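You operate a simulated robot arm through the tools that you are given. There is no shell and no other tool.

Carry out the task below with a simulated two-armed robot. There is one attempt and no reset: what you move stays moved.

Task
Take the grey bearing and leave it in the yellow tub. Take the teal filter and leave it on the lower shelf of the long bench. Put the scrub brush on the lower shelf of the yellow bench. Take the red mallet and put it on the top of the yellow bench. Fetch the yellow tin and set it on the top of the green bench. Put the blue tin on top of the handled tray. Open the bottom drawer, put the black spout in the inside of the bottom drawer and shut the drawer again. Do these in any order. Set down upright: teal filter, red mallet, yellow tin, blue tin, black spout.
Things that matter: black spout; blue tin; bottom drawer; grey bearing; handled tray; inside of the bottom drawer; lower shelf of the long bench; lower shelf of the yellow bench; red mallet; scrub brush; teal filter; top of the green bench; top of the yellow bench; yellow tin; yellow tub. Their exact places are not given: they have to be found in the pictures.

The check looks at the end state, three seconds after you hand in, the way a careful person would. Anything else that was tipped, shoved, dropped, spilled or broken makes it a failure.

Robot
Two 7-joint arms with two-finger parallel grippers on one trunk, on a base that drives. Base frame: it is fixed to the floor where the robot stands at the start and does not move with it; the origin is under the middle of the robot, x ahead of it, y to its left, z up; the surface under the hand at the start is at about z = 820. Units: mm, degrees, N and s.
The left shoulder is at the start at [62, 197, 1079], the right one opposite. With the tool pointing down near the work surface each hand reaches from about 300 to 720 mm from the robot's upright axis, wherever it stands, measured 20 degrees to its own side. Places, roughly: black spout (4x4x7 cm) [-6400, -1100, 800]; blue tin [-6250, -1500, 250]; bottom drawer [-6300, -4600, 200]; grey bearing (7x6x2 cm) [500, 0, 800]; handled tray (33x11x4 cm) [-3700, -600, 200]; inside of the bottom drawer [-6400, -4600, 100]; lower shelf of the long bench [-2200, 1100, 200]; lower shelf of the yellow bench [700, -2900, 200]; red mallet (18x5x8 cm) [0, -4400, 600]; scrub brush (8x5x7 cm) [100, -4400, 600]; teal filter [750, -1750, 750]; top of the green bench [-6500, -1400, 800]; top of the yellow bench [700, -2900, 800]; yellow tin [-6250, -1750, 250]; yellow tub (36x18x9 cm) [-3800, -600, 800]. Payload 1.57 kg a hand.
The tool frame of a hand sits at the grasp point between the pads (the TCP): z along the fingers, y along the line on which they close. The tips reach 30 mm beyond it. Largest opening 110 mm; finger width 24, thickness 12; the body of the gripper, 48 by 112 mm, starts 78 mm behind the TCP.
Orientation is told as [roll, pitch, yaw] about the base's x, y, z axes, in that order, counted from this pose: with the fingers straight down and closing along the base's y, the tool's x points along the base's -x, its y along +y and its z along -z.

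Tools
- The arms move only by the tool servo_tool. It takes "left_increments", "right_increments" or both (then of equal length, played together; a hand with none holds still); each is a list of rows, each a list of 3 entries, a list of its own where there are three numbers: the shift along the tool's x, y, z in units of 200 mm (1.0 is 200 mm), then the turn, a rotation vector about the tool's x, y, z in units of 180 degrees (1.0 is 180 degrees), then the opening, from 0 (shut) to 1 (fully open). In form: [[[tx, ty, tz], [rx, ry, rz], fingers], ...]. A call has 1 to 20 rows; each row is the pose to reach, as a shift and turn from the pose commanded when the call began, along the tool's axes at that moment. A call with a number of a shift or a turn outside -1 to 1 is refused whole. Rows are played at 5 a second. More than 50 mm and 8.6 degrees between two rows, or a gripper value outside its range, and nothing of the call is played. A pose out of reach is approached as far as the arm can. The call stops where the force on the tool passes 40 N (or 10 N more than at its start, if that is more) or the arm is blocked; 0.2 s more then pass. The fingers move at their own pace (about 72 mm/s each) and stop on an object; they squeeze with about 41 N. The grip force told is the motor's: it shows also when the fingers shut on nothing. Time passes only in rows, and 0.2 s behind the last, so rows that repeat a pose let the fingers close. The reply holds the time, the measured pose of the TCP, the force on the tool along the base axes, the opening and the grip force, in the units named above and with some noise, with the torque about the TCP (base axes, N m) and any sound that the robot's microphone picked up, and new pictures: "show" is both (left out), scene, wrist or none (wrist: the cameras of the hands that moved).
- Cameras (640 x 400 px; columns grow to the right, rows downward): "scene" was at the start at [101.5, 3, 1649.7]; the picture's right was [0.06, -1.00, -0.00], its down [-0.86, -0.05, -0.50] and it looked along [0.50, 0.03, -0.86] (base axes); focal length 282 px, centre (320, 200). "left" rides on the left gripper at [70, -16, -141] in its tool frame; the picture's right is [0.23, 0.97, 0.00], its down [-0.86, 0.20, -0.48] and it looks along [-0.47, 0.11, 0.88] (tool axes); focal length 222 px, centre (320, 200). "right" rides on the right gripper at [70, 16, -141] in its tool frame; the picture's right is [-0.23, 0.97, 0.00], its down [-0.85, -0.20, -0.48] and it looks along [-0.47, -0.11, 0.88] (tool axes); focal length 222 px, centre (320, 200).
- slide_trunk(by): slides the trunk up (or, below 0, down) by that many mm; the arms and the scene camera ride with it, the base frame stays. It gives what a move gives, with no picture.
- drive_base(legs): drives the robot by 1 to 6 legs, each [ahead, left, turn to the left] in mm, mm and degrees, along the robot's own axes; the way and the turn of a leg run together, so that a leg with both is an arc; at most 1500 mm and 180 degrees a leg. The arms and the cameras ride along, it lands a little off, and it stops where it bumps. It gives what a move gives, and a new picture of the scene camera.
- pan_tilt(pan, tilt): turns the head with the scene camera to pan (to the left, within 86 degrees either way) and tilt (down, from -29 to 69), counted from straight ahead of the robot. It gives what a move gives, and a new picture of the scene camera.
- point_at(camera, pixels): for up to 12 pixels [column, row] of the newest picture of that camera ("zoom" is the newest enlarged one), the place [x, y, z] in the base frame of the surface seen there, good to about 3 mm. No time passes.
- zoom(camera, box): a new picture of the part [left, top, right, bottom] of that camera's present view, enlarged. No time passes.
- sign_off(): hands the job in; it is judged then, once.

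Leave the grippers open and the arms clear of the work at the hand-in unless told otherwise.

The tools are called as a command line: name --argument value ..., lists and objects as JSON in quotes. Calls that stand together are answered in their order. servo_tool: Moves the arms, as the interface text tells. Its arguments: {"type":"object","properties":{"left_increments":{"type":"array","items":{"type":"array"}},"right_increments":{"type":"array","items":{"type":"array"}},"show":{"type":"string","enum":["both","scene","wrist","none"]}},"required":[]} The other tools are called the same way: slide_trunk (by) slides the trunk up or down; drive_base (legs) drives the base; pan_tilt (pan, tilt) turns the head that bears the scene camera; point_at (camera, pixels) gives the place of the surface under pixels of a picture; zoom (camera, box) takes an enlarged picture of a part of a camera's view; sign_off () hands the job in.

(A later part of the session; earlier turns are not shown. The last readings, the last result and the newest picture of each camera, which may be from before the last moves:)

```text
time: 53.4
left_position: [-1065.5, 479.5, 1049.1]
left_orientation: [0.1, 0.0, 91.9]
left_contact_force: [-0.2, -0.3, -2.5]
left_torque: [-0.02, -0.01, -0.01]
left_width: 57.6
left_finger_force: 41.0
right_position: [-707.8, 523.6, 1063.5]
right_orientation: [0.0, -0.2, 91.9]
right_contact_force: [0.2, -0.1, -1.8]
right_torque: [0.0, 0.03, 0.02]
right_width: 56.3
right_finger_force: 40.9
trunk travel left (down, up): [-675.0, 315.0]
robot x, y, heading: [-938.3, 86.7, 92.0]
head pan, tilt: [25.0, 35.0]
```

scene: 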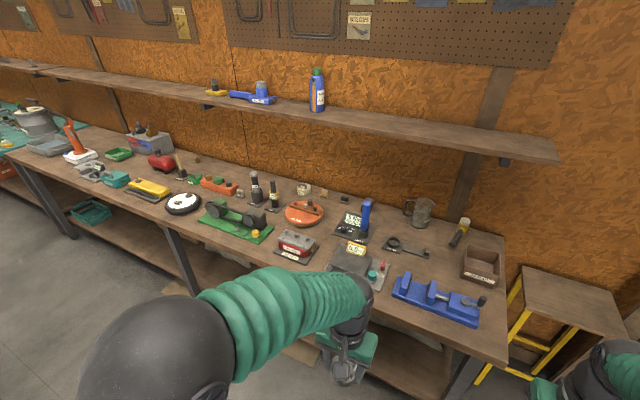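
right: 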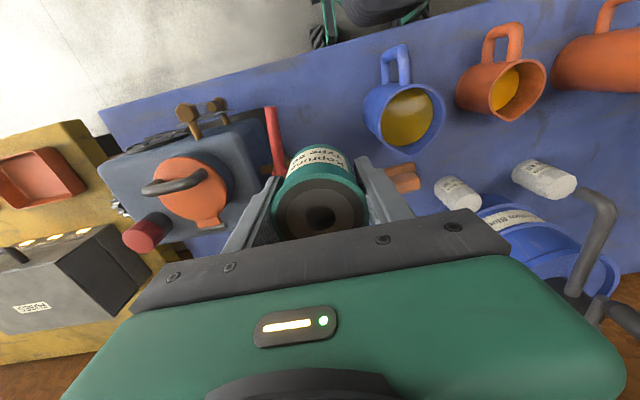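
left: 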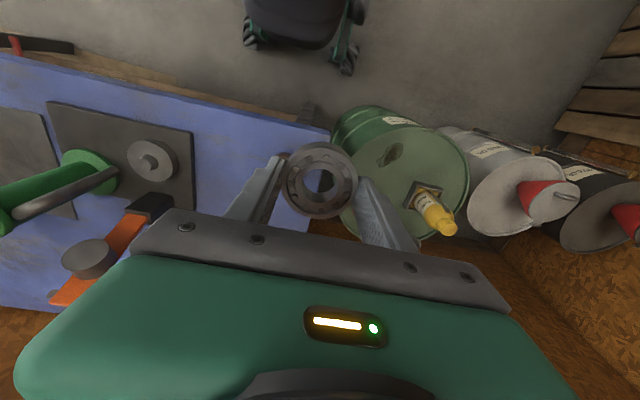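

The hands are clear of the bench (y≈500 against the bench front at y≈860). I'll lower the trunk 600 mm and look into the lower shelf.

slide_trunk --by -600

pan_tilt --pan 10 --tilt 30

```text
refused: -600 is not a number from -400 to 400
```

```text
time: 54.2
left_position: [-1065.1, 479.0, 1049.1]
left_orientation: [0.0, -0.1, 91.9]
left_contact_force: [0.6, 0.4, -1.0]
left_torque: [-0.04, -0.06, 0.0]
left_width: 57.4
left_finger_force: 41.3
right_position: [-706.9, 523.8, 1065.6]
right_orientation: [0.0, -0.1, 91.9]
right_contact_force: [0.1, -0.9, -2.0]
right_torque: [0.02, -0.01, 0.05]
right_width: 56.3
right_finger_force: 40.6
trunk travel left (down, up): [-675.0, 315.0]
robot x, y, heading: [-940.2, 83.9, 92.2]
head pan, tilt: [10.0, 30.0]
```

scene: 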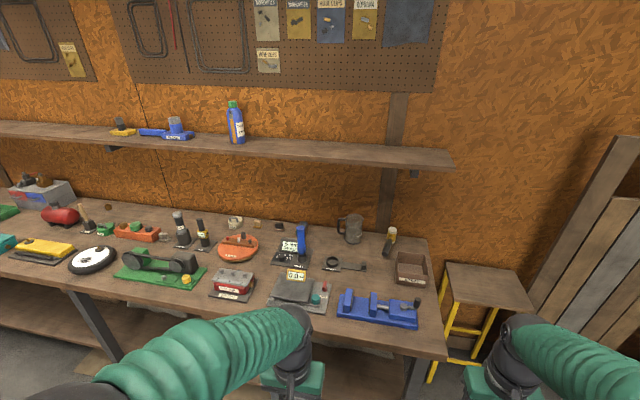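

The slide limit is 400 mm at a time, so I'll lower in two steps.

slide_trunk --by -300

slide_trunk --by -300

pan_tilt --pan 25 --tilt 35

```text
time: 57.2
left_position: [-1064.3, 477.3, 749.7]
left_orientation: [0.1, -0.2, 92.0]
left_contact_force: [-0.9, 0.0, -1.2]
left_torque: [0.02, -0.04, 0.0]
left_width: 57.4
left_finger_force: 41.0
right_position: [-706.7, 522.3, 764.5]
right_orientation: [0.0, -0.2, 91.8]
right_contact_force: [0.5, -0.5, -1.7]
right_torque: [0.02, -0.01, 0.01]
right_width: 56.2
right_finger_force: 41.1
trunk travel left (down, up): [-375.0, 615.0]
robot x, y, heading: [-936.8, 88.1, 91.6]
head pan, tilt: [10.0, 30.0]
```

```text
time: 60.2
left_position: [-1067.1, 478.7, 449.5]
left_orientation: [0.2, -0.1, 91.8]
left_contact_force: [-0.6, -0.2, -1.0]
left_torque: [-0.01, 0.01, 0.0]
left_width: 57.7
left_finger_force: 41.0
right_position: [-708.0, 521.9, 464.7]
right_orientation: [0.0, -0.3, 91.9]
right_contact_force: [-0.3, 0.3, -0.9]
right_torque: [0.0, -0.02, 0.0]
right_width: 56.0
right_finger_force: 41.2
trunk travel left (down, up): [-75.0, 915.0]
robot x, y, heading: [-943.4, 84.4, 91.8]
head pan, tilt: [10.0, 30.0]
```

```text
time: 61.0
left_position: [-1064.5, 477.8, 449.8]
left_orientation: [0.0, 0.0, 91.8]
left_contact_force: [0.1, 0.1, -1.7]
left_torque: [0.0, 0.02, 0.0]
left_width: 57.5
left_finger_force: 40.9
right_position: [-708.2, 521.2, 463.8]
right_orientation: [-0.1, -0.1, 91.9]
right_contact_force: [-0.4, 0.4, -1.0]
right_torque: [-0.03, 0.01, -0.03]
right_width: 56.0
right_finger_force: 40.8
trunk travel left (down, up): [-75.0, 915.0]
robot x, y, heading: [-935.8, 87.2, 91.9]
head pan, tilt: [25.0, 35.0]
```

scene: 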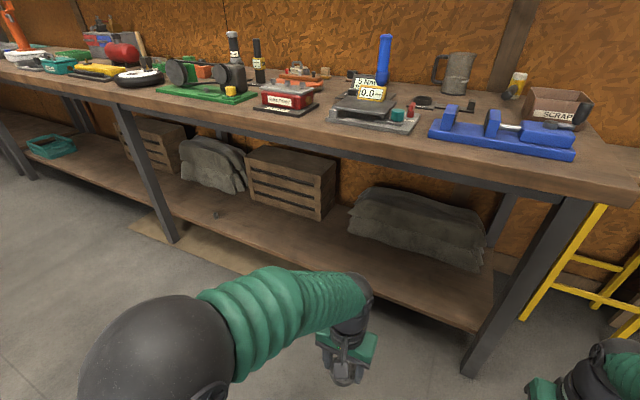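

I can see the lower shelf now. I'll measure the free strip in front of the crate and sacks, the bench underside and the obstacles.

point_at --camera "scene" --pixels '[[240, 216], [290, 225], [320, 245], [345, 235], [320, 270], [420, 285], [330, 218], [345, 225], [360, 168], [360, 158], [216, 213], [250, 260]]'

zoom --camera "scene" --box '[120, 120, 500, 340]'

```text
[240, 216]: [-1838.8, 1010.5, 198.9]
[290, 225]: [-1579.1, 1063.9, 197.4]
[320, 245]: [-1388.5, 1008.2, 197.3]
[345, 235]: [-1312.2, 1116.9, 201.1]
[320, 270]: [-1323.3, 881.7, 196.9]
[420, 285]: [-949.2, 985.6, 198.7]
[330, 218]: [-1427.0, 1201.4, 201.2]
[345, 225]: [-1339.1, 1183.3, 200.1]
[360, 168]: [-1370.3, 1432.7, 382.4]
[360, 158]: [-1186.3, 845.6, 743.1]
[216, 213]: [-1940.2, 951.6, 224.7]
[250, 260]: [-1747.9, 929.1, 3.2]
```

```text
1.68 times, centred on (310, 230) of scene
```

zoom: 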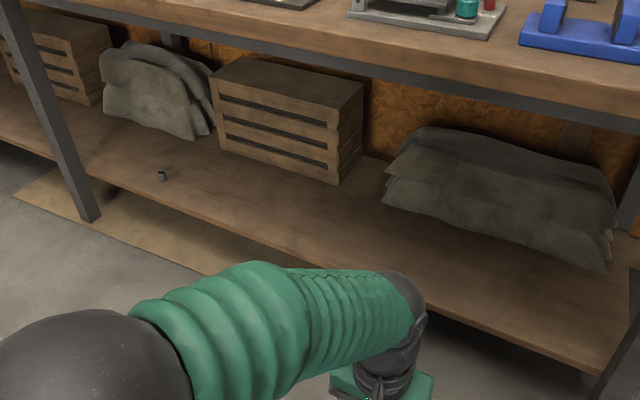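

The free strip of the shelf is at z≈199, from y≈870 to 1010. A cardboard mat lies left of x≈-1240, so I'll set the filter down at about x=-920 instead and keep off the mat. I'll check how high my wrist stands above the TCP.

point_at --camera "scene" --pixels '[[355, 275], [345, 320], [362, 300], [240, 290], [180, 330], [620, 345], [480, 275], [440, 262], [400, 250], [500, 330], [470, 325], [560, 200]]'

```text
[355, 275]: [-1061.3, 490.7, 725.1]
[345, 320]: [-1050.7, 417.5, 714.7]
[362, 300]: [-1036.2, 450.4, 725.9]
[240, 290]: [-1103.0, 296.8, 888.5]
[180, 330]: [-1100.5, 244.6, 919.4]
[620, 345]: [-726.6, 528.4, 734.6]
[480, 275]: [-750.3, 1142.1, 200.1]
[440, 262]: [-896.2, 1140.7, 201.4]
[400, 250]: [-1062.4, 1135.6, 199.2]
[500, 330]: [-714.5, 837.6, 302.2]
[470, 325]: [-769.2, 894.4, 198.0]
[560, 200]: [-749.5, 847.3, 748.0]
```

The wrist tops out about 275 mm above the TCP and the bench rail's underside is near 690. I'll lower the right hand to z≈300 and pull the left hand back a little before driving in.

servo_tool --left_increments '[[[0.1, 0.0, 0], [0, 0, 0], 0.1], [[0.2, 0.0, 0], [0, 0, 0], 0.1], [[0.3, 0.1, 0], [0, 0, 0], 0.1], [[0.4, 0.2, 0], [0, 0, 0], 0.1], [[0.4, 0.3, 0], [0, 0, 0], 0.1]]' --right_increments '[[[0, 0, 0.2], [0, 0, 0], 0.1], [[0, 0.0, 0.4], [0, 0, 0], 0.1], [[0, 0.0, 0.6], [0, 0, 0], 0.1], [[0, 0.0, 0.8], [0, 0, 0], 0.1], [[0, 0.0, 0.8], [0, 0, 0], 0.1]]' --show "scene"

```text
time: 62.2
left_position: [-1122.2, 393.8, 447.2]
left_orientation: [0.0, -0.2, 91.9]
left_contact_force: [0.0, 0.5, -1.5]
left_torque: [0.01, -0.01, 0.01]
left_width: 57.5
left_finger_force: 41.0
right_position: [-707.2, 525.7, 303.7]
right_orientation: [0.1, -0.2, 92.0]
right_contact_force: [-0.8, 0.1, -1.8]
right_torque: [0.0, 0.02, -0.02]
right_width: 55.9
right_finger_force: 41.1
trunk travel left (down, up): [-75.0, 915.0]
robot x, y, heading: [-938.1, 87.2, 91.8]
head pan, tilt: [25.0, 35.0]
```

scene: 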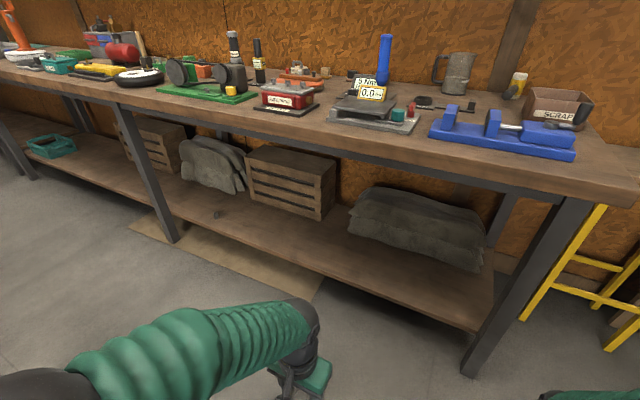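

I'll drive in 285 mm and 60 mm left, straightening my heading.

drive_base --legs '[[0, 60, -1.8], [280, 0, 0]]'

point_at --camera "scene" --pixels '[[320, 300], [400, 330]]'

```text
time: 64.7
left_position: [-1172.7, 676.3, 447.5]
left_orientation: [0.0, -0.1, 90.3]
left_contact_force: [0.4, -0.9, -1.6]
left_torque: [0.02, -0.01, -0.01]
left_width: 57.5
left_finger_force: 41.1
right_position: [-754.1, 793.5, 304.5]
right_orientation: [0.0, -0.1, 90.2]
right_contact_force: [2.1, -13.0, 0.7]
right_torque: [1.06, 0.15, -0.29]
right_width: 55.6
right_finger_force: 41.3
trunk travel left (down, up): [-75.0, 915.0]
robot x, y, heading: [-996.6, 366.4, 90.0]
head pan, tilt: [25.0, 35.0]
```

scene: 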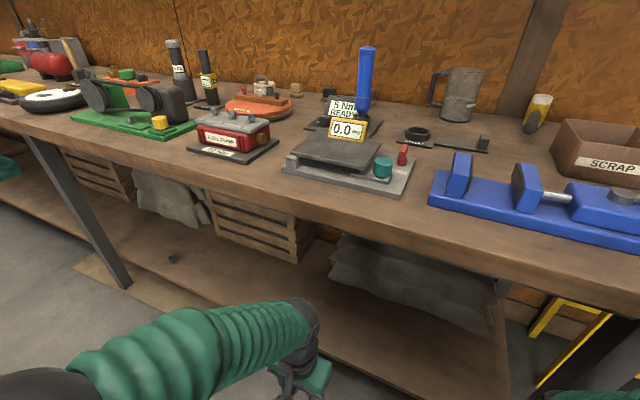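

```text
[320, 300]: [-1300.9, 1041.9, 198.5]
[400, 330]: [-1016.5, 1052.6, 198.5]
```

The right hand reads -13 N: it has touched the bench leg at x≈-750. I'll pull it back at once and then move it left.

servo_tool --right_increments '[[[0.15, 0, 0], [0, 0, 0], 0.1], [[0.25, 0, 0], [0, 0, 0], 0.1], [[0.25, 0.2, 0], [0, 0, 0], 0.1], [[0.25, 0.4, 0], [0, 0, 0], 0.1], [[0.25, 0.6, 0], [0, 0, 0], 0.1], [[0.25, 0.75, 0], [0, 0, 0], 0.1], [[0.25, 0.75, 0], [0, 0, 0], 0.1]]'

```text
time: 66.3
left_position: [-1174.2, 676.3, 448.7]
left_orientation: [-0.1, -0.2, 90.3]
left_contact_force: [0.7, -0.8, -2.2]
left_torque: [0.0, 0.0, 0.01]
left_width: 57.5
left_finger_force: 41.0
right_position: [-902.1, 743.2, 302.9]
right_orientation: [-0.1, -0.1, 90.2]
right_contact_force: [0.0, -0.2, -1.1]
right_torque: [0.01, -0.01, -0.03]
right_width: 55.6
right_finger_force: 41.1
trunk travel left (down, up): [-75.0, 915.0]
robot x, y, heading: [-999.8, 366.1, 90.3]
head pan, tilt: [25.0, 35.0]
```

scene: 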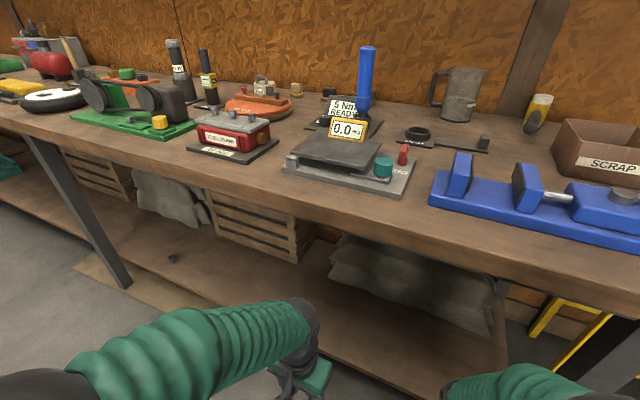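
right: 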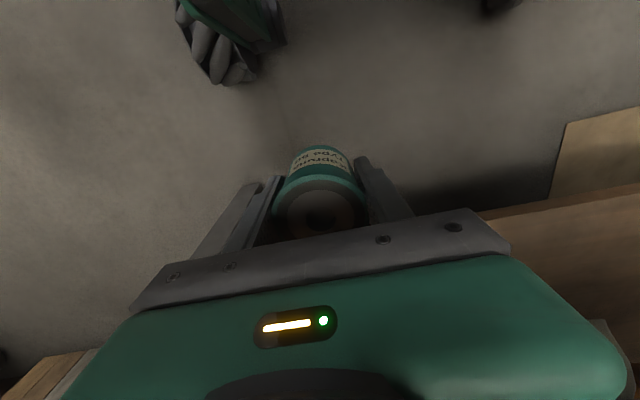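

The hand is free and the filter is unmoved in the grip. Next I move in over the shelf at this height.

servo_tool --right_increments '[[[-0.2, 0, 0], [0, 0, 0], 0.1], [[-0.4, 0, 0], [0, 0, 0], 0.1], [[-0.6, 0, 0], [0, 0, 0], 0.1], [[-0.8, 0, 0], [0, 0, 0], 0.1], [[-1.0, 0, 0], [0, 0, 0], 0.1], [[-1.0, 0, 0], [0, 0, 0], 0.1]]'

```text
time: 67.7
left_position: [-1174.2, 675.6, 449.3]
left_orientation: [-0.1, -0.1, 90.4]
left_contact_force: [0.2, 0.1, -2.0]
left_torque: [-0.04, 0.0, 0.0]
left_width: 57.6
left_finger_force: 41.0
right_position: [-905.3, 942.8, 304.8]
right_orientation: [0.0, -0.1, 90.1]
right_contact_force: [-1.0, -0.3, -1.0]
right_torque: [0.0, 0.03, -0.01]
right_width: 55.8
right_finger_force: 40.5
trunk travel left (down, up): [-75.0, 915.0]
robot x, y, heading: [-995.8, 361.7, 90.1]
head pan, tilt: [25.0, 35.0]
```

scene: 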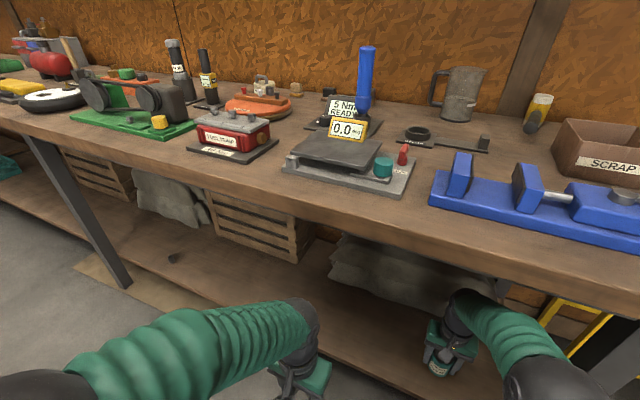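
right: 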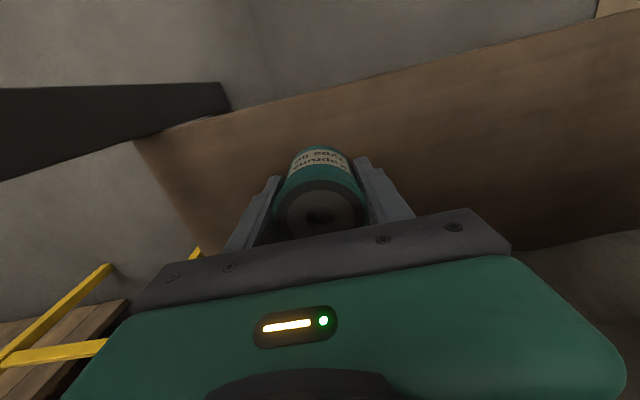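

The hand is over the shelf. I'll go forward 20 mm more and lower towards z≈243.

servo_tool --right_increments '[[[-0.1, 0, 0.1], [0, 0, 0], 0.1], [[-0.1, 0, 0.2], [0, 0, 0], 0.1], [[-0.1, 0, 0.27], [0, 0, 0], 0.1], [[-0.1, 0, 0.29], [0, 0, 0], 0.1], [[-0.1, 0, 0.305], [0, 0, 0], 0.1], [[-0.1, 0, 0.305], [0, 0, 0], 0.1]]'

```text
time: 69.1
left_position: [-1173.5, 677.3, 448.6]
left_orientation: [0.0, -0.1, 90.3]
left_contact_force: [-0.2, -0.9, -1.9]
left_torque: [0.0, 0.03, -0.03]
left_width: 57.6
left_finger_force: 41.2
right_position: [-905.5, 965.2, 244.1]
right_orientation: [0.0, -0.1, 90.3]
right_contact_force: [0.3, -0.1, -1.1]
right_torque: [-0.04, -0.03, -0.02]
right_width: 55.8
right_finger_force: 40.5
trunk travel left (down, up): [-75.0, 915.0]
robot x, y, heading: [-998.6, 361.0, 90.2]
head pan, tilt: [25.0, 35.0]
```

scene: 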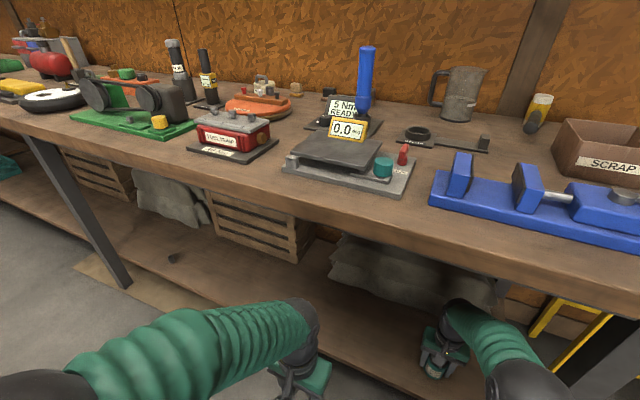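
right: 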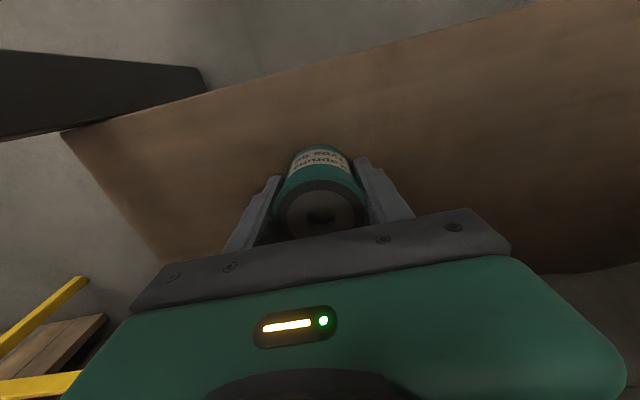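

No contact yet: the force is just the filter's weight. I'll lower in small steps.

servo_tool --right_increments '[[[0, 0, 0.01], [0, 0, 0], 0.1], [[0, 0, 0.02], [0, 0, 0], 0.1], [[0, 0, 0.02], [0, 0, 0], 0.1]]' --show "none"

```text
time: 69.9
left_position: [-1173.5, 676.3, 448.8]
left_orientation: [-0.1, -0.1, 90.3]
left_contact_force: [-0.6, -1.1, -1.9]
left_torque: [0.03, 0.01, -0.04]
left_width: 57.6
left_finger_force: 40.7
right_position: [-907.2, 962.6, 239.9]
right_orientation: [0.0, 0.0, 90.2]
right_contact_force: [1.6, -0.5, 3.3]
right_torque: [-0.06, 0.01, 0.03]
right_width: 55.6
right_finger_force: 41.6
trunk travel left (down, up): [-75.0, 915.0]
robot x, y, heading: [-998.5, 364.6, 90.5]
head pan, tilt: [25.0, 35.0]
```

Contact reads 3.3 N, so the filter stands on the shelf. I'll open the fingers gently and rise.

servo_tool --right_increments '[[[0, 0, 0.02], [0, 0, 0], 0.56], [[0, 0, 0.02], [0, 0, 0], 0.65], [[0, 0, 0.02], [0, 0, 0], 0.8], [[0, 0, 0.02], [0, 0, 0], 0.9], [[0, 0, 0.0], [0, 0, 0], 0.9], [[0, 0, -0.2], [0, 0, 0], 0.9], [[0, 0, -0.4], [0, 0, 0], 0.9], [[0, 0, -0.4], [0, 0, 0], 0.9]]'

```text
time: 71.7
left_position: [-1174.1, 674.8, 448.7]
left_orientation: [0.0, 0.0, 90.4]
left_contact_force: [0.7, 0.5, -2.2]
left_torque: [0.0, -0.01, 0.01]
left_width: 57.4
left_finger_force: 40.6
right_position: [-904.1, 964.3, 319.6]
right_orientation: [0.0, -0.1, 90.3]
right_contact_force: [0.5, -0.5, 0.6]
right_torque: [-0.06, -0.03, 0.02]
right_width: 99.1
right_finger_force: 0.0
trunk travel left (down, up): [-75.0, 915.0]
robot x, y, heading: [-996.3, 364.3, 90.3]
head pan, tilt: [25.0, 35.0]
```

scene: 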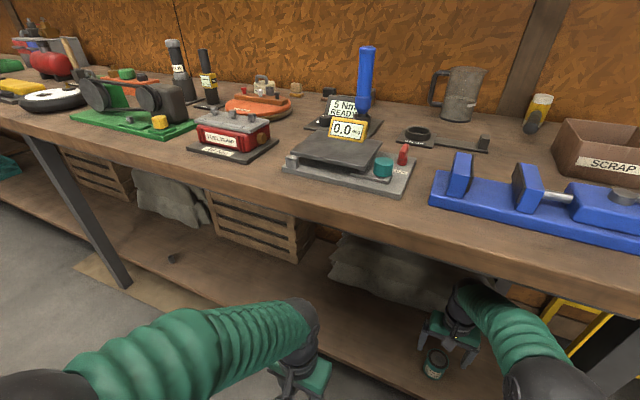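
right: 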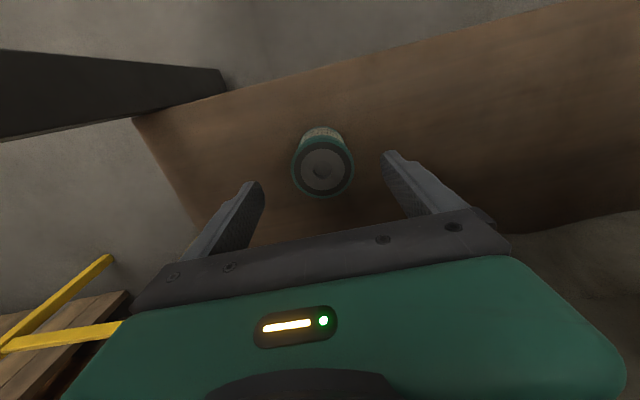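

The filter stands upright on the shelf. I'll retract the right hand towards me at this height.

servo_tool --right_increments '[[[0.2, 0, 0], [0, 0, 0], 0.9], [[0.4, 0, 0], [0, 0, 0], 0.9], [[0.6, 0, 0], [0, 0, 0], 0.9], [[0.8, 0, 0], [0, 0, 0], 0.9], [[1.0, 0, 0], [0, 0, 0], 0.9], [[1.0, 0, 0], [0, 0, 0], 0.9]]' --show "scene"

drive_base --legs '[[-330, 0, 0]]'

```text
time: 73.1
left_position: [-1174.0, 676.3, 446.8]
left_orientation: [0.0, 0.0, 90.3]
left_contact_force: [0.0, 0.1, -2.0]
left_torque: [0.0, 0.0, -0.02]
left_width: 57.5
left_finger_force: 41.3
right_position: [-905.0, 763.5, 317.3]
right_orientation: [0.1, -0.1, 90.1]
right_contact_force: [0.2, 0.0, -0.9]
right_torque: [0.0, 0.03, -0.01]
right_width: 99.1
right_finger_force: 0.1
trunk travel left (down, up): [-75.0, 915.0]
robot x, y, heading: [-997.6, 362.9, 90.4]
head pan, tilt: [25.0, 35.0]
```

scene: 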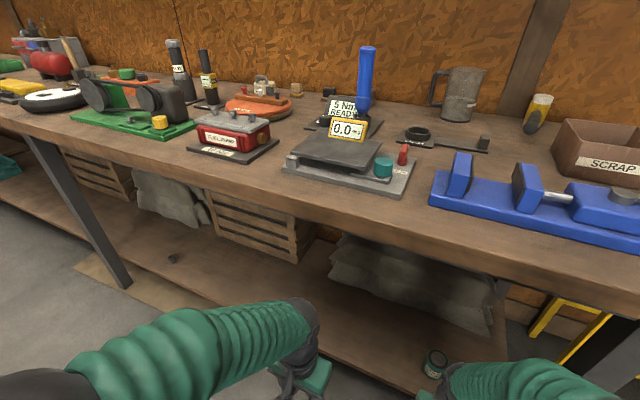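

```text
time: 75.3
left_position: [-1172.2, 345.5, 448.1]
left_orientation: [0.0, -0.1, 90.2]
left_contact_force: [0.4, -0.6, -2.1]
left_torque: [0.03, 0.0, 0.01]
left_width: 57.5
left_finger_force: 41.2
right_position: [-902.6, 432.5, 318.7]
right_orientation: [0.0, -0.1, 90.1]
right_contact_force: [-0.7, 0.2, 1.2]
right_torque: [-0.02, -0.01, 0.01]
right_width: 99.2
right_finger_force: 0.1
trunk travel left (down, up): [-75.0, 915.0]
robot x, y, heading: [-996.4, 30.8, 90.3]
head pan, tilt: [25.0, 35.0]
```

scene: 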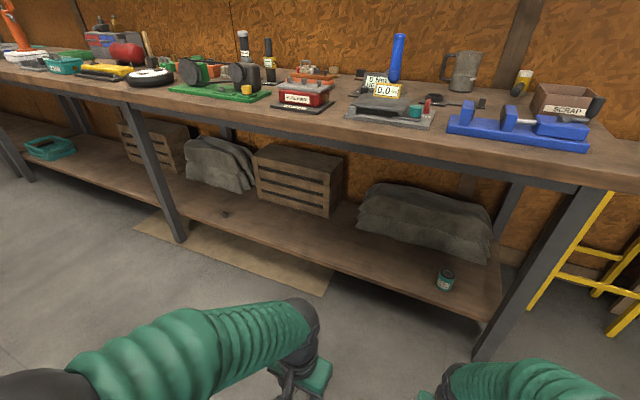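

The filter stands upright at (445,280). Now I raise the trunk back up and head to the island for the tub.

slide_trunk --by 300

slide_trunk --by 300

drive_base --legs '[[0, 0, 90]]'

pan_tilt --pan 15 --tilt 20

```text
time: 78.3
left_position: [-1172.0, 345.8, 748.8]
left_orientation: [0.0, -0.1, 90.3]
left_contact_force: [0.3, -0.7, -2.0]
left_torque: [0.0, -0.01, 0.03]
left_width: 57.6
left_finger_force: 41.5
right_position: [-902.5, 432.8, 619.0]
right_orientation: [0.1, -0.2, 90.1]
right_contact_force: [1.2, -0.3, 0.2]
right_torque: [0.02, -0.02, 0.04]
right_width: 98.6
right_finger_force: 0.2
trunk travel left (down, up): [-375.0, 615.0]
robot x, y, heading: [-999.1, 33.9, 90.4]
head pan, tilt: [25.0, 35.0]
```

```text
time: 81.3
left_position: [-1171.6, 346.8, 1048.0]
left_orientation: [0.0, -0.1, 90.2]
left_contact_force: [0.2, 0.2, -2.2]
left_torque: [0.0, 0.01, 0.01]
left_width: 57.5
left_finger_force: 41.1
right_position: [-902.8, 432.0, 918.3]
right_orientation: [0.0, -0.1, 90.1]
right_contact_force: [-0.6, -0.2, -1.0]
right_torque: [0.02, 0.03, -0.01]
right_width: 98.7
right_finger_force: 0.1
trunk travel left (down, up): [-675.0, 315.0]
robot x, y, heading: [-997.9, 34.5, 90.4]
head pan, tilt: [25.0, 35.0]
```

```text
time: 85.4
left_position: [-1316.9, -134.9, 1048.5]
left_orientation: [-0.1, -0.1, 178.5]
left_contact_force: [-0.2, -0.7, -2.0]
left_torque: [0.0, -0.02, -0.03]
left_width: 57.4
left_finger_force: 41.2
right_position: [-1395.5, 138.3, 918.8]
right_orientation: [0.0, -0.1, 178.5]
right_contact_force: [-0.3, 0.4, 0.1]
right_torque: [0.01, 0.01, 0.02]
right_width: 99.2
right_finger_force: 0.0
trunk travel left (down, up): [-675.0, 315.0]
robot x, y, heading: [-998.5, 30.9, 178.6]
head pan, tilt: [25.0, 35.0]
```

scene: 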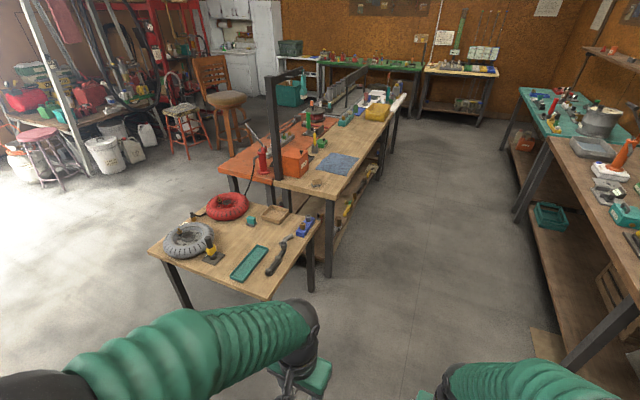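

```text
time: 86.2
left_position: [-1315.5, -135.0, 1046.6]
left_orientation: [0.0, -0.2, 178.6]
left_contact_force: [0.0, 0.4, -1.1]
left_torque: [0.0, -0.02, -0.01]
left_width: 57.5
left_finger_force: 41.0
right_position: [-1394.2, 137.6, 919.1]
right_orientation: [0.1, -0.2, 178.4]
right_contact_force: [-0.1, -0.3, 0.5]
right_torque: [0.01, -0.02, -0.02]
right_width: 99.2
right_finger_force: 0.1
trunk travel left (down, up): [-675.0, 315.0]
robot x, y, heading: [-995.2, 29.9, 178.7]
head pan, tilt: [15.0, 20.0]
```

scene: 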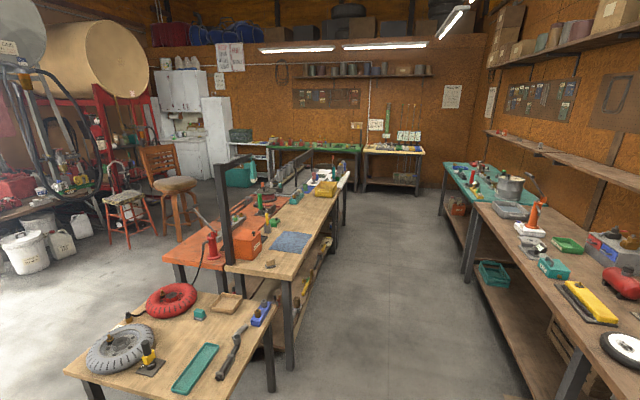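

The aisle to the far end is clear and the yellow tub is on the island at (325,188). I'll drive up the aisle.

drive_base --legs '[[1400, -120, 1], [900, 0, 0]]'

pan_tilt --pan 60 --tilt 35

```text
time: 97.5
left_position: [-3587.2, -6.9, 1049.2]
left_orientation: [0.0, -0.2, -179.6]
left_contact_force: [-0.8, -0.7, -1.6]
left_torque: [0.03, -0.01, 0.0]
left_width: 57.5
left_finger_force: 41.2
right_position: [-3676.8, 264.9, 919.4]
right_orientation: [0.0, -0.2, -179.7]
right_contact_force: [0.4, 0.9, -0.8]
right_torque: [-0.02, 0.0, 0.03]
right_width: 99.0
right_finger_force: 0.1
trunk travel left (down, up): [-675.0, 315.0]
robot x, y, heading: [-3278.5, 173.4, -179.6]
head pan, tilt: [15.0, 20.0]
```

scene: 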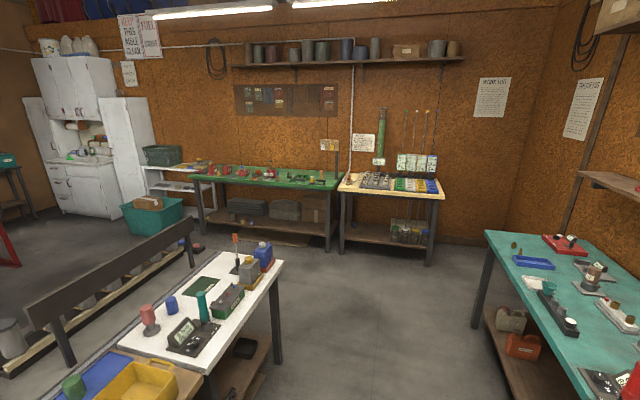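

```text
time: 98.6
left_position: [-3588.3, -5.7, 1048.5]
left_orientation: [0.0, -0.2, -179.6]
left_contact_force: [0.4, -0.2, -1.5]
left_torque: [0.01, 0.0, -0.01]
left_width: 57.4
left_finger_force: 40.9
right_position: [-3674.9, 263.6, 919.5]
right_orientation: [0.0, -0.2, -179.7]
right_contact_force: [-0.4, -0.8, 0.5]
right_torque: [0.02, -0.01, 0.01]
right_width: 98.8
right_finger_force: 0.0
trunk travel left (down, up): [-675.0, 315.0]
robot x, y, heading: [-3277.5, 171.8, -179.6]
head pan, tilt: [60.0, 35.0]
```

scene: 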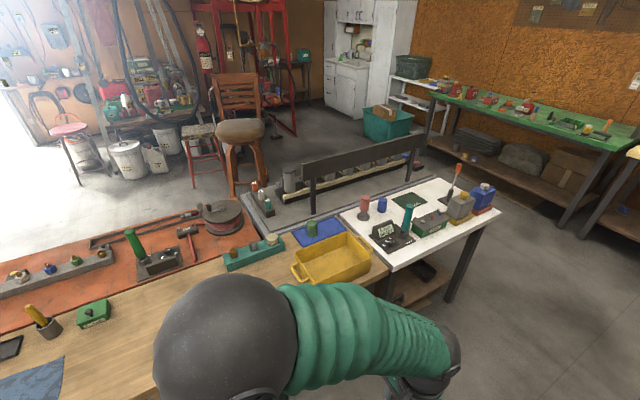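

The yellow tub is at (330,260). I'll measure it and the table edge.

point_at --camera "scene" --pixels '[[330, 262], [345, 235], [370, 268], [295, 270], [312, 285], [318, 260], [345, 268], [388, 290], [412, 262], [475, 235], [400, 305], [250, 250]]'

zoom --camera "scene" --box '[220, 170, 520, 360]'

```text
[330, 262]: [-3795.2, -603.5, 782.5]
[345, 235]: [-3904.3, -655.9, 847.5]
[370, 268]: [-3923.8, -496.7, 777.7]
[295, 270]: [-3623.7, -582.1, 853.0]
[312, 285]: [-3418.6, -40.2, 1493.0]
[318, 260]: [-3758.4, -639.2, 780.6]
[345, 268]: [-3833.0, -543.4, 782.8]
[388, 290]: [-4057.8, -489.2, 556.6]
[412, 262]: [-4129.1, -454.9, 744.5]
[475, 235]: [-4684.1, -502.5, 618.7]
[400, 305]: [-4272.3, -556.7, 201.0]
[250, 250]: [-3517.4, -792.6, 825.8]
```

```text
2.11 times, centred on (370, 265) of scene
```

zoom: 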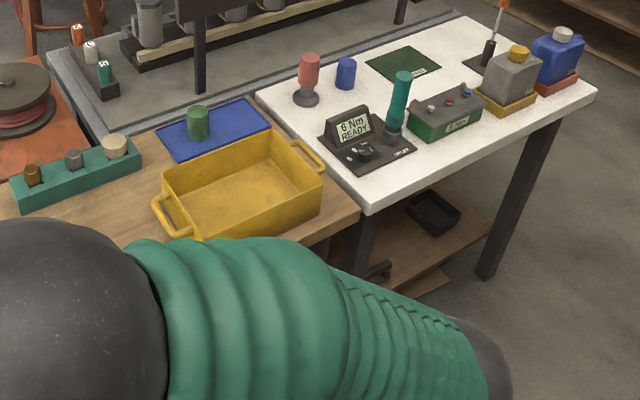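

The tub floor is at z≈781 with its centre near (-3795,-600), and the table edge is at y≈-470. I'll turn to face the island and slide along until the left hand is in front of the tub, raising the right hand as well.

drive_base --legs '[[0, 0, 90], [0, -660, 0]]'

servo_tool --right_increments '[[[0.1, 0, -0.2], [0, 0, 0], 0.9], [[0.2, -0.1, -0.4], [0, 0, 0], 0.9], [[0.2, -0.3, -0.6], [0, 0, 0], 0.9], [[0.2, -0.5, -0.8], [0, 0, 0], 0.9], [[0.2, -0.6, -0.9], [0, 0, 0], 0.9]]' --show "none"

pan_tilt --pan 10 --tilt 45

```text
time: 106.0
left_position: [-3758.8, -143.2, 1048.5]
left_orientation: [-0.2, -0.3, -89.6]
left_contact_force: [0.3, 0.3, -2.2]
left_torque: [-0.02, 0.04, 0.01]
left_width: 57.5
left_finger_force: 40.9
right_position: [-4027.1, -231.7, 920.5]
right_orientation: [-0.2, -0.2, -89.6]
right_contact_force: [-0.3, -0.3, -1.3]
right_torque: [-0.02, 0.02, 0.02]
right_width: 99.1
right_finger_force: 0.1
trunk travel left (down, up): [-675.0, 315.0]
robot x, y, heading: [-3937.4, 167.2, -89.4]
head pan, tilt: [60.0, 35.0]
```

scene: 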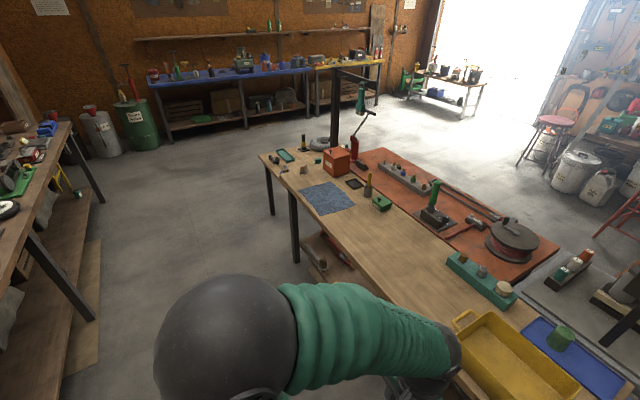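

```text
refused: row 3 steps farther than a row can; nothing moved
```

```text
time: 107.2
left_position: [-3763.9, -143.6, 1049.8]
left_orientation: [0.0, -0.2, -89.5]
left_contact_force: [-0.4, -0.4, -1.1]
left_torque: [0.01, -0.05, -0.03]
left_width: 57.6
left_finger_force: 40.5
right_position: [-4033.2, -232.3, 918.7]
right_orientation: [0.1, -0.2, -89.5]
right_contact_force: [0.4, -0.4, 0.2]
right_torque: [0.05, 0.01, -0.02]
right_width: 98.7
right_finger_force: 0.0
trunk travel left (down, up): [-675.0, 315.0]
robot x, y, heading: [-3940.0, 167.4, -89.6]
head pan, tilt: [10.0, 45.0]
```

scene: 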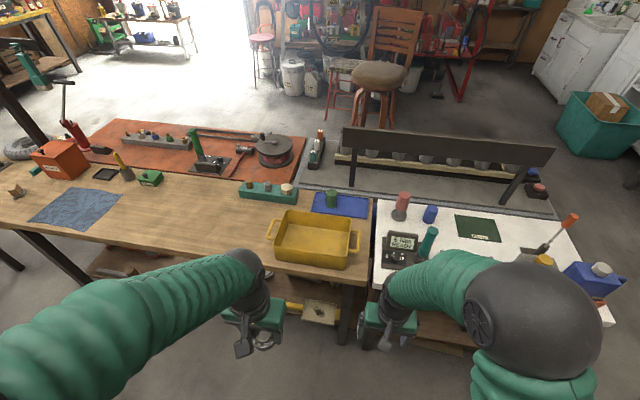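

Good view of the tub at (315,238). I'll raise the right hand in smaller steps first.

servo_tool --right_increments '[[[0.1, 0, -0.2], [0, 0, 0], 0.9], [[0.2, -0.05, -0.4], [0, 0, 0], 0.9], [[0.2, -0.15, -0.6], [0, 0, 0], 0.9], [[0.2, -0.25, -0.8], [0, 0, 0], 0.9], [[0.2, -0.3, -0.9], [0, 0, 0], 0.9]]' --show "none"

drive_base --legs '[[255, 0, -0.5]]'

```text
time: 108.4
left_position: [-3762.6, -143.5, 1049.6]
left_orientation: [0.0, -0.3, -89.6]
left_contact_force: [-0.3, 0.2, -0.8]
left_torque: [0.0, 0.06, 0.01]
left_width: 57.5
left_finger_force: 40.6
right_position: [-4093.1, -193.7, 1101.7]
right_orientation: [0.0, -0.3, -89.5]
right_contact_force: [-0.3, -0.5, 0.2]
right_torque: [-0.04, -0.02, 0.02]
right_width: 99.1
right_finger_force: 0.0
trunk travel left (down, up): [-675.0, 315.0]
robot x, y, heading: [-3940.2, 167.9, -89.3]
head pan, tilt: [10.0, 45.0]
```

```text
time: 110.3
left_position: [-3765.7, -395.3, 1049.7]
left_orientation: [0.1, -0.4, -90.2]
left_contact_force: [0.3, -0.3, -2.2]
left_torque: [-0.04, -0.02, 0.0]
left_width: 57.6
left_finger_force: 41.2
right_position: [-4095.8, -441.3, 1102.3]
right_orientation: [0.0, -0.3, -90.2]
right_contact_force: [0.7, -0.7, -0.8]
right_torque: [-0.01, 0.04, -0.02]
right_width: 98.7
right_finger_force: 0.1
trunk travel left (down, up): [-675.0, 315.0]
robot x, y, heading: [-3937.1, -85.1, -90.2]
head pan, tilt: [10.0, 45.0]
```

scene: 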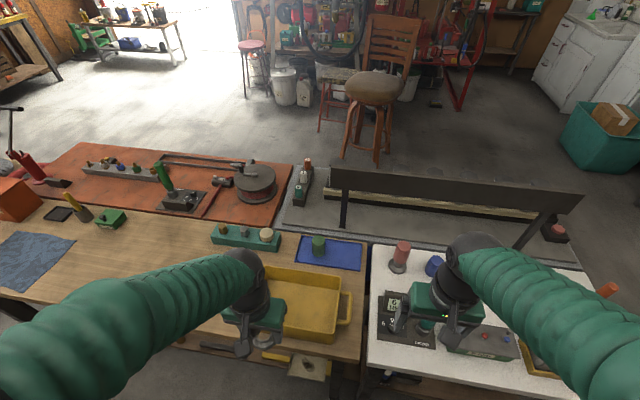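

The left hand moves over the tub's centre at (-3795,-600), staying high.

servo_tool --left_increments '[[[-0.2, -0.03, 0], [0, 0, 0], 0.1], [[-0.4, -0.06, 0], [0, 0, 0], 0.1], [[-0.6, -0.09, 0], [0, 0, 0], 0.1], [[-0.8, -0.12, 0], [0, 0, 0], 0.1], [[-1.0, -0.14, 0.0], [0, 0, 0], 0.1], [[-1.0, -0.14, 0.2], [0, 0, 0], 0.1], [[-1.0, -0.14, 0.4], [0, 0, 0], 0.1], [[-1.0, -0.14, 0.4], [0, 0, 0], 0.1]]'

```text
time: 112.1
left_position: [-3793.3, -596.6, 969.1]
left_orientation: [0.1, -0.3, -90.3]
left_contact_force: [0.3, 0.4, -1.0]
left_torque: [0.05, -0.02, 0.04]
left_width: 57.4
left_finger_force: 41.0
right_position: [-4096.5, -443.1, 1101.7]
right_orientation: [0.0, -0.2, -90.3]
right_contact_force: [0.1, 0.1, 0.6]
right_torque: [-0.01, -0.01, 0.0]
right_width: 98.8
right_finger_force: 0.1
trunk travel left (down, up): [-675.0, 315.0]
robot x, y, heading: [-3937.2, -84.0, -90.1]
head pan, tilt: [10.0, 45.0]
```

scene: 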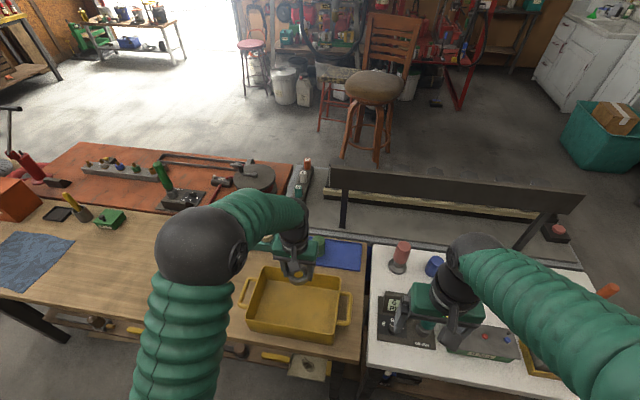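
left: 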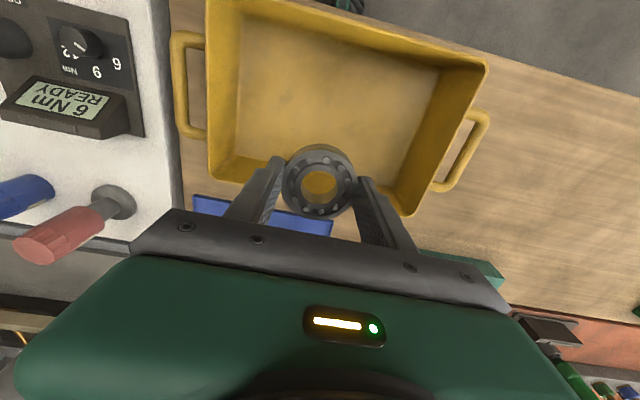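

The bearing is above the far part of the tub. I'll measure the tub's inner corners from the wrist view.

point_at --camera "left" --pixels '[[340, 100], [240, 20], [435, 70], [400, 180], [235, 150], [215, 180], [405, 213], [482, 62], [262, 165]]'

```text
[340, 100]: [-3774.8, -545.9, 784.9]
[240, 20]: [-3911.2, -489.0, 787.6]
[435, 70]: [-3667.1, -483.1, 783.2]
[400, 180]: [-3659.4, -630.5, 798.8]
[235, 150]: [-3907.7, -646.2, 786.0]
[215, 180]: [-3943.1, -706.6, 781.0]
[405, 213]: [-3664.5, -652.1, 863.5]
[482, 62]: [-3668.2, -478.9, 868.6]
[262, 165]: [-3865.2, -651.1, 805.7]
```

The inside spans y -485 to -645 with its floor at z≈784. I'll shift 33 mm back and lower the bearing to just above the floor.

servo_tool --left_increments '[[[0.16, 0, 0.0], [0, 0, 0], 0.1], [[0.16, 0, 0.2], [0, 0, 0], 0.1], [[0.16, 0, 0.4], [0, 0, 0], 0.1], [[0.16, 0, 0.6], [0, 0, 0], 0.1], [[0.16, 0, 0.72], [0, 0, 0], 0.1], [[0.16, 0, 0.735], [0, 0, 0], 0.1], [[0.16, 0, 0.735], [0, 0, 0], 0.1]]'

```text
time: 113.7
left_position: [-3794.3, -564.6, 823.1]
left_orientation: [-0.1, -0.3, -90.2]
left_contact_force: [-1.1, 0.7, -1.7]
left_torque: [0.04, 0.01, -0.02]
left_width: 57.4
left_finger_force: 40.9
right_position: [-4096.9, -442.9, 1101.8]
right_orientation: [0.1, -0.1, -90.2]
right_contact_force: [-0.2, 0.1, -0.5]
right_torque: [-0.01, 0.0, -0.01]
right_width: 99.1
right_finger_force: 0.0
trunk travel left (down, up): [-675.0, 315.0]
robot x, y, heading: [-3937.4, -83.9, -90.4]
head pan, tilt: [10.0, 45.0]
```

scene: 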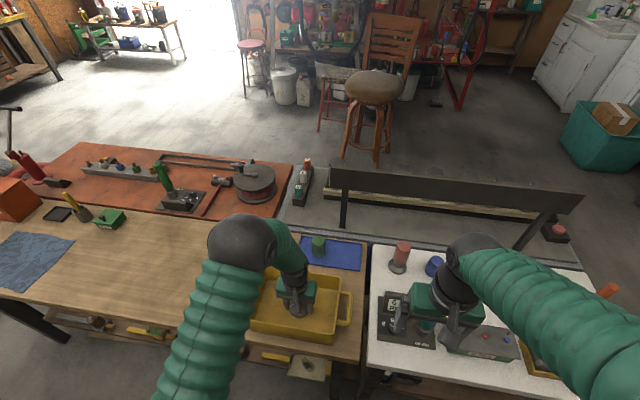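
left: 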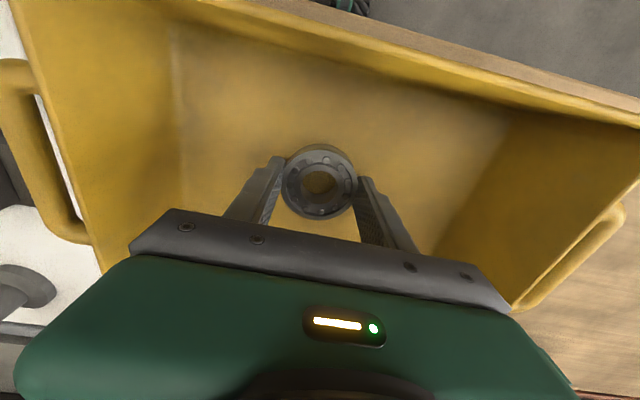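

It's in the middle of the tub, a few mm above the floor. I'll lower 5 mm more, open, and rise.

servo_tool --left_increments '[[[0, 0, 0.015], [0, 0, 0], 0.1], [[0, 0, 0.028], [0, 0, 0], 0.1], [[0, 0, 0.028], [0, 0, 0], 0.6], [[0, 0, 0.028], [0, 0, 0], 0.75], [[0, 0, 0.028], [0, 0, 0], 0.8], [[0, 0, -0.1], [0, 0, 0], 0.8], [[0, 0, -0.3], [0, 0, 0], 0.8], [[0, 0, -0.5], [0, 0, 0], 0.8], [[0, 0, -0.7], [0, 0, 0], 0.8], [[0, 0, -0.9], [0, 0, 0], 0.8], [[0, 0, -0.9], [0, 0, 0], 0.8]]'

```text
time: 116.1
left_position: [-3795.3, -563.5, 1001.3]
left_orientation: [0.0, -0.1, -90.2]
left_contact_force: [0.1, -0.7, 0.6]
left_torque: [0.0, 0.0, -0.01]
left_width: 87.7
left_finger_force: 0.0
right_position: [-4097.2, -444.1, 1102.2]
right_orientation: [0.0, -0.1, -90.2]
right_contact_force: [0.2, 0.3, 0.4]
right_torque: [-0.02, 0.03, -0.03]
right_width: 98.9
right_finger_force: 0.1
trunk travel left (down, up): [-675.0, 315.0]
robot x, y, heading: [-3936.0, -83.0, -90.1]
head pan, tilt: [10.0, 45.0]
```

scene: 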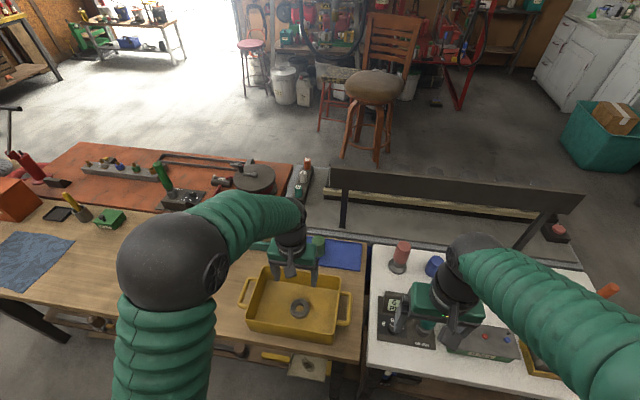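
left: 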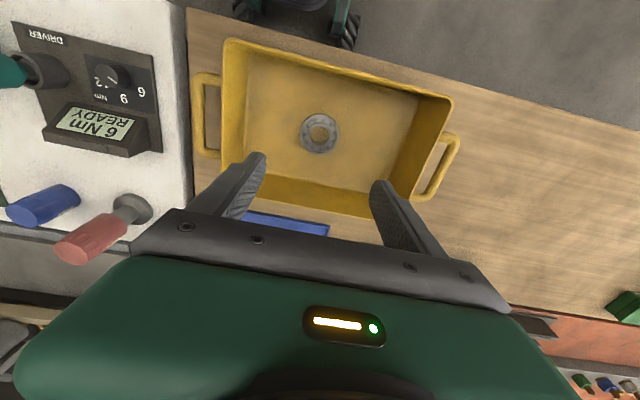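

The bearing lies in the tub. I'll retract the left hand, back away, and look under the table for the handled tray.

servo_tool --left_increments '[[[0.2, 0.05, 0], [0, 0, 0], 0.8], [[0.4, 0.1, 0], [0, 0, 0], 0.8], [[0.6, 0.15, 0], [0, 0, 0], 0.8], [[0.8, 0.2, 0], [0, 0, 0], 0.8], [[1.0, 0.2, 0], [0, 0, 0], 0.8]]' --show "none"

drive_base --legs '[[-350, 0, 0]]'

slide_trunk --by -350

pan_tilt --pan 10 --tilt 40

```text
time: 117.3
left_position: [-3754.1, -381.3, 999.9]
left_orientation: [0.0, -0.2, -90.2]
left_contact_force: [-0.3, 0.6, -0.1]
left_torque: [-0.03, 0.01, 0.03]
left_width: 88.0
left_finger_force: 0.2
left hand out of reach, approached as far as the arm can: row 5
right_position: [-4096.9, -441.2, 1102.2]
right_orientation: [0.1, -0.1, -90.2]
right_contact_force: [0.6, -0.3, 0.7]
right_torque: [0.01, -0.01, 0.03]
right_width: 99.1
right_finger_force: 0.0
trunk travel left (down, up): [-675.0, 315.0]
robot x, y, heading: [-3938.9, -82.2, -90.3]
head pan, tilt: [10.0, 45.0]
```

```text
time: 119.6
left_position: [-3752.4, -18.8, 999.1]
left_orientation: [0.0, 0.1, -89.4]
left_contact_force: [0.0, -0.5, -0.6]
left_torque: [0.0, 0.02, -0.02]
left_width: 87.9
left_finger_force: 0.1
right_position: [-4093.1, -86.3, 1101.3]
right_orientation: [0.0, -0.1, -89.5]
right_contact_force: [0.2, 0.4, 0.4]
right_torque: [0.01, 0.01, 0.0]
right_width: 99.3
right_finger_force: 0.1
trunk travel left (down, up): [-675.0, 315.0]
robot x, y, heading: [-3940.4, 280.0, -89.5]
head pan, tilt: [10.0, 45.0]
```

scene: 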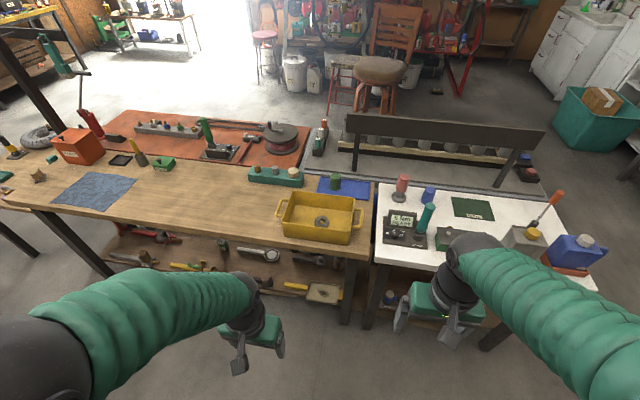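

```text
time: 123.0
left_position: [-3751.9, -18.6, 650.7]
left_orientation: [0.0, -0.1, -89.3]
left_contact_force: [0.5, -0.2, -0.2]
left_torque: [0.01, -0.01, 0.02]
left_width: 88.0
left_finger_force: 0.1
right_position: [-4092.5, -82.8, 752.4]
right_orientation: [0.0, -0.3, -89.5]
right_contact_force: [0.7, -0.2, -0.2]
right_torque: [0.0, -0.04, 0.01]
right_width: 98.9
right_finger_force: 0.0
trunk travel left (down, up): [-325.0, 665.0]
robot x, y, heading: [-3945.1, 278.9, -89.4]
head pan, tilt: [10.0, 45.0]
```

```text
time: 123.7
left_position: [-3752.2, -18.6, 650.6]
left_orientation: [0.0, 0.0, -89.4]
left_contact_force: [0.3, -0.9, 0.2]
left_torque: [0.0, 0.01, 0.0]
left_width: 88.3
left_finger_force: 0.1
right_position: [-4091.9, -84.6, 752.9]
right_orientation: [0.0, -0.1, -89.6]
right_contact_force: [-0.4, 0.0, 0.1]
right_torque: [0.02, 0.0, 0.03]
right_width: 98.9
right_finger_force: 0.1
trunk travel left (down, up): [-325.0, 665.0]
robot x, y, heading: [-3941.0, 276.8, -89.4]
head pan, tilt: [10.0, 40.0]
```

scene: 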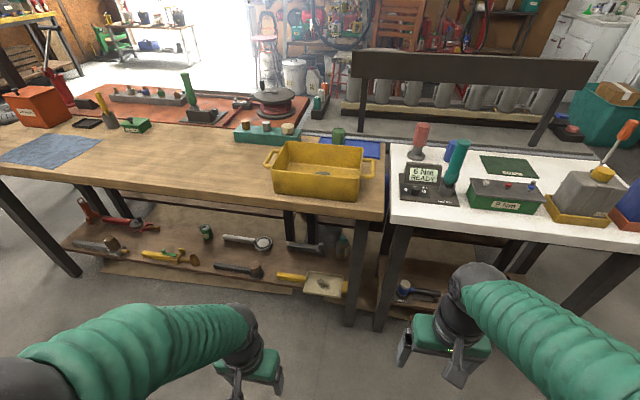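

I'll enlarge the lower shelf area at (250,255).

zoom --camera "scene" --box '[190, 200, 390, 325]'

point_at --camera "scene" --pixels '[[323, 285], [290, 277], [345, 292], [310, 283], [338, 278], [325, 296], [225, 268], [305, 248], [280, 262], [330, 305], [360, 215]]'

```text
3.20 times, centred on (290, 262) of scene
```

zoom: 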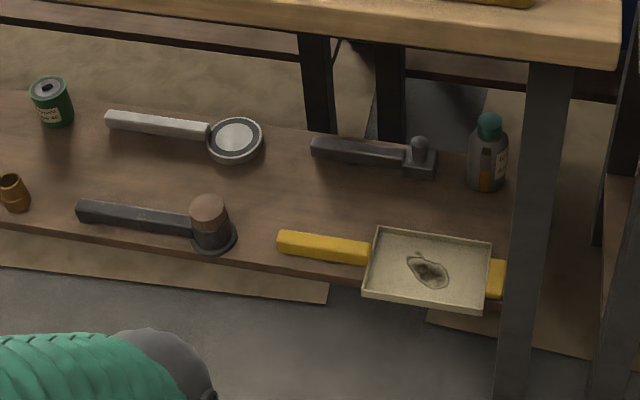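

```text
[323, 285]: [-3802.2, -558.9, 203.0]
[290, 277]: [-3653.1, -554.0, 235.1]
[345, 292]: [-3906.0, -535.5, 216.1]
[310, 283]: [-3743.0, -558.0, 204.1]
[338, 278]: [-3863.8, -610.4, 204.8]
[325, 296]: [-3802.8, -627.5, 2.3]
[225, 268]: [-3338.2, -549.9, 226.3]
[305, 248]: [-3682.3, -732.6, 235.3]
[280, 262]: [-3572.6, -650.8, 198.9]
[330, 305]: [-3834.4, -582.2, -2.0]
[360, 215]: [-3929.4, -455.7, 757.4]
```

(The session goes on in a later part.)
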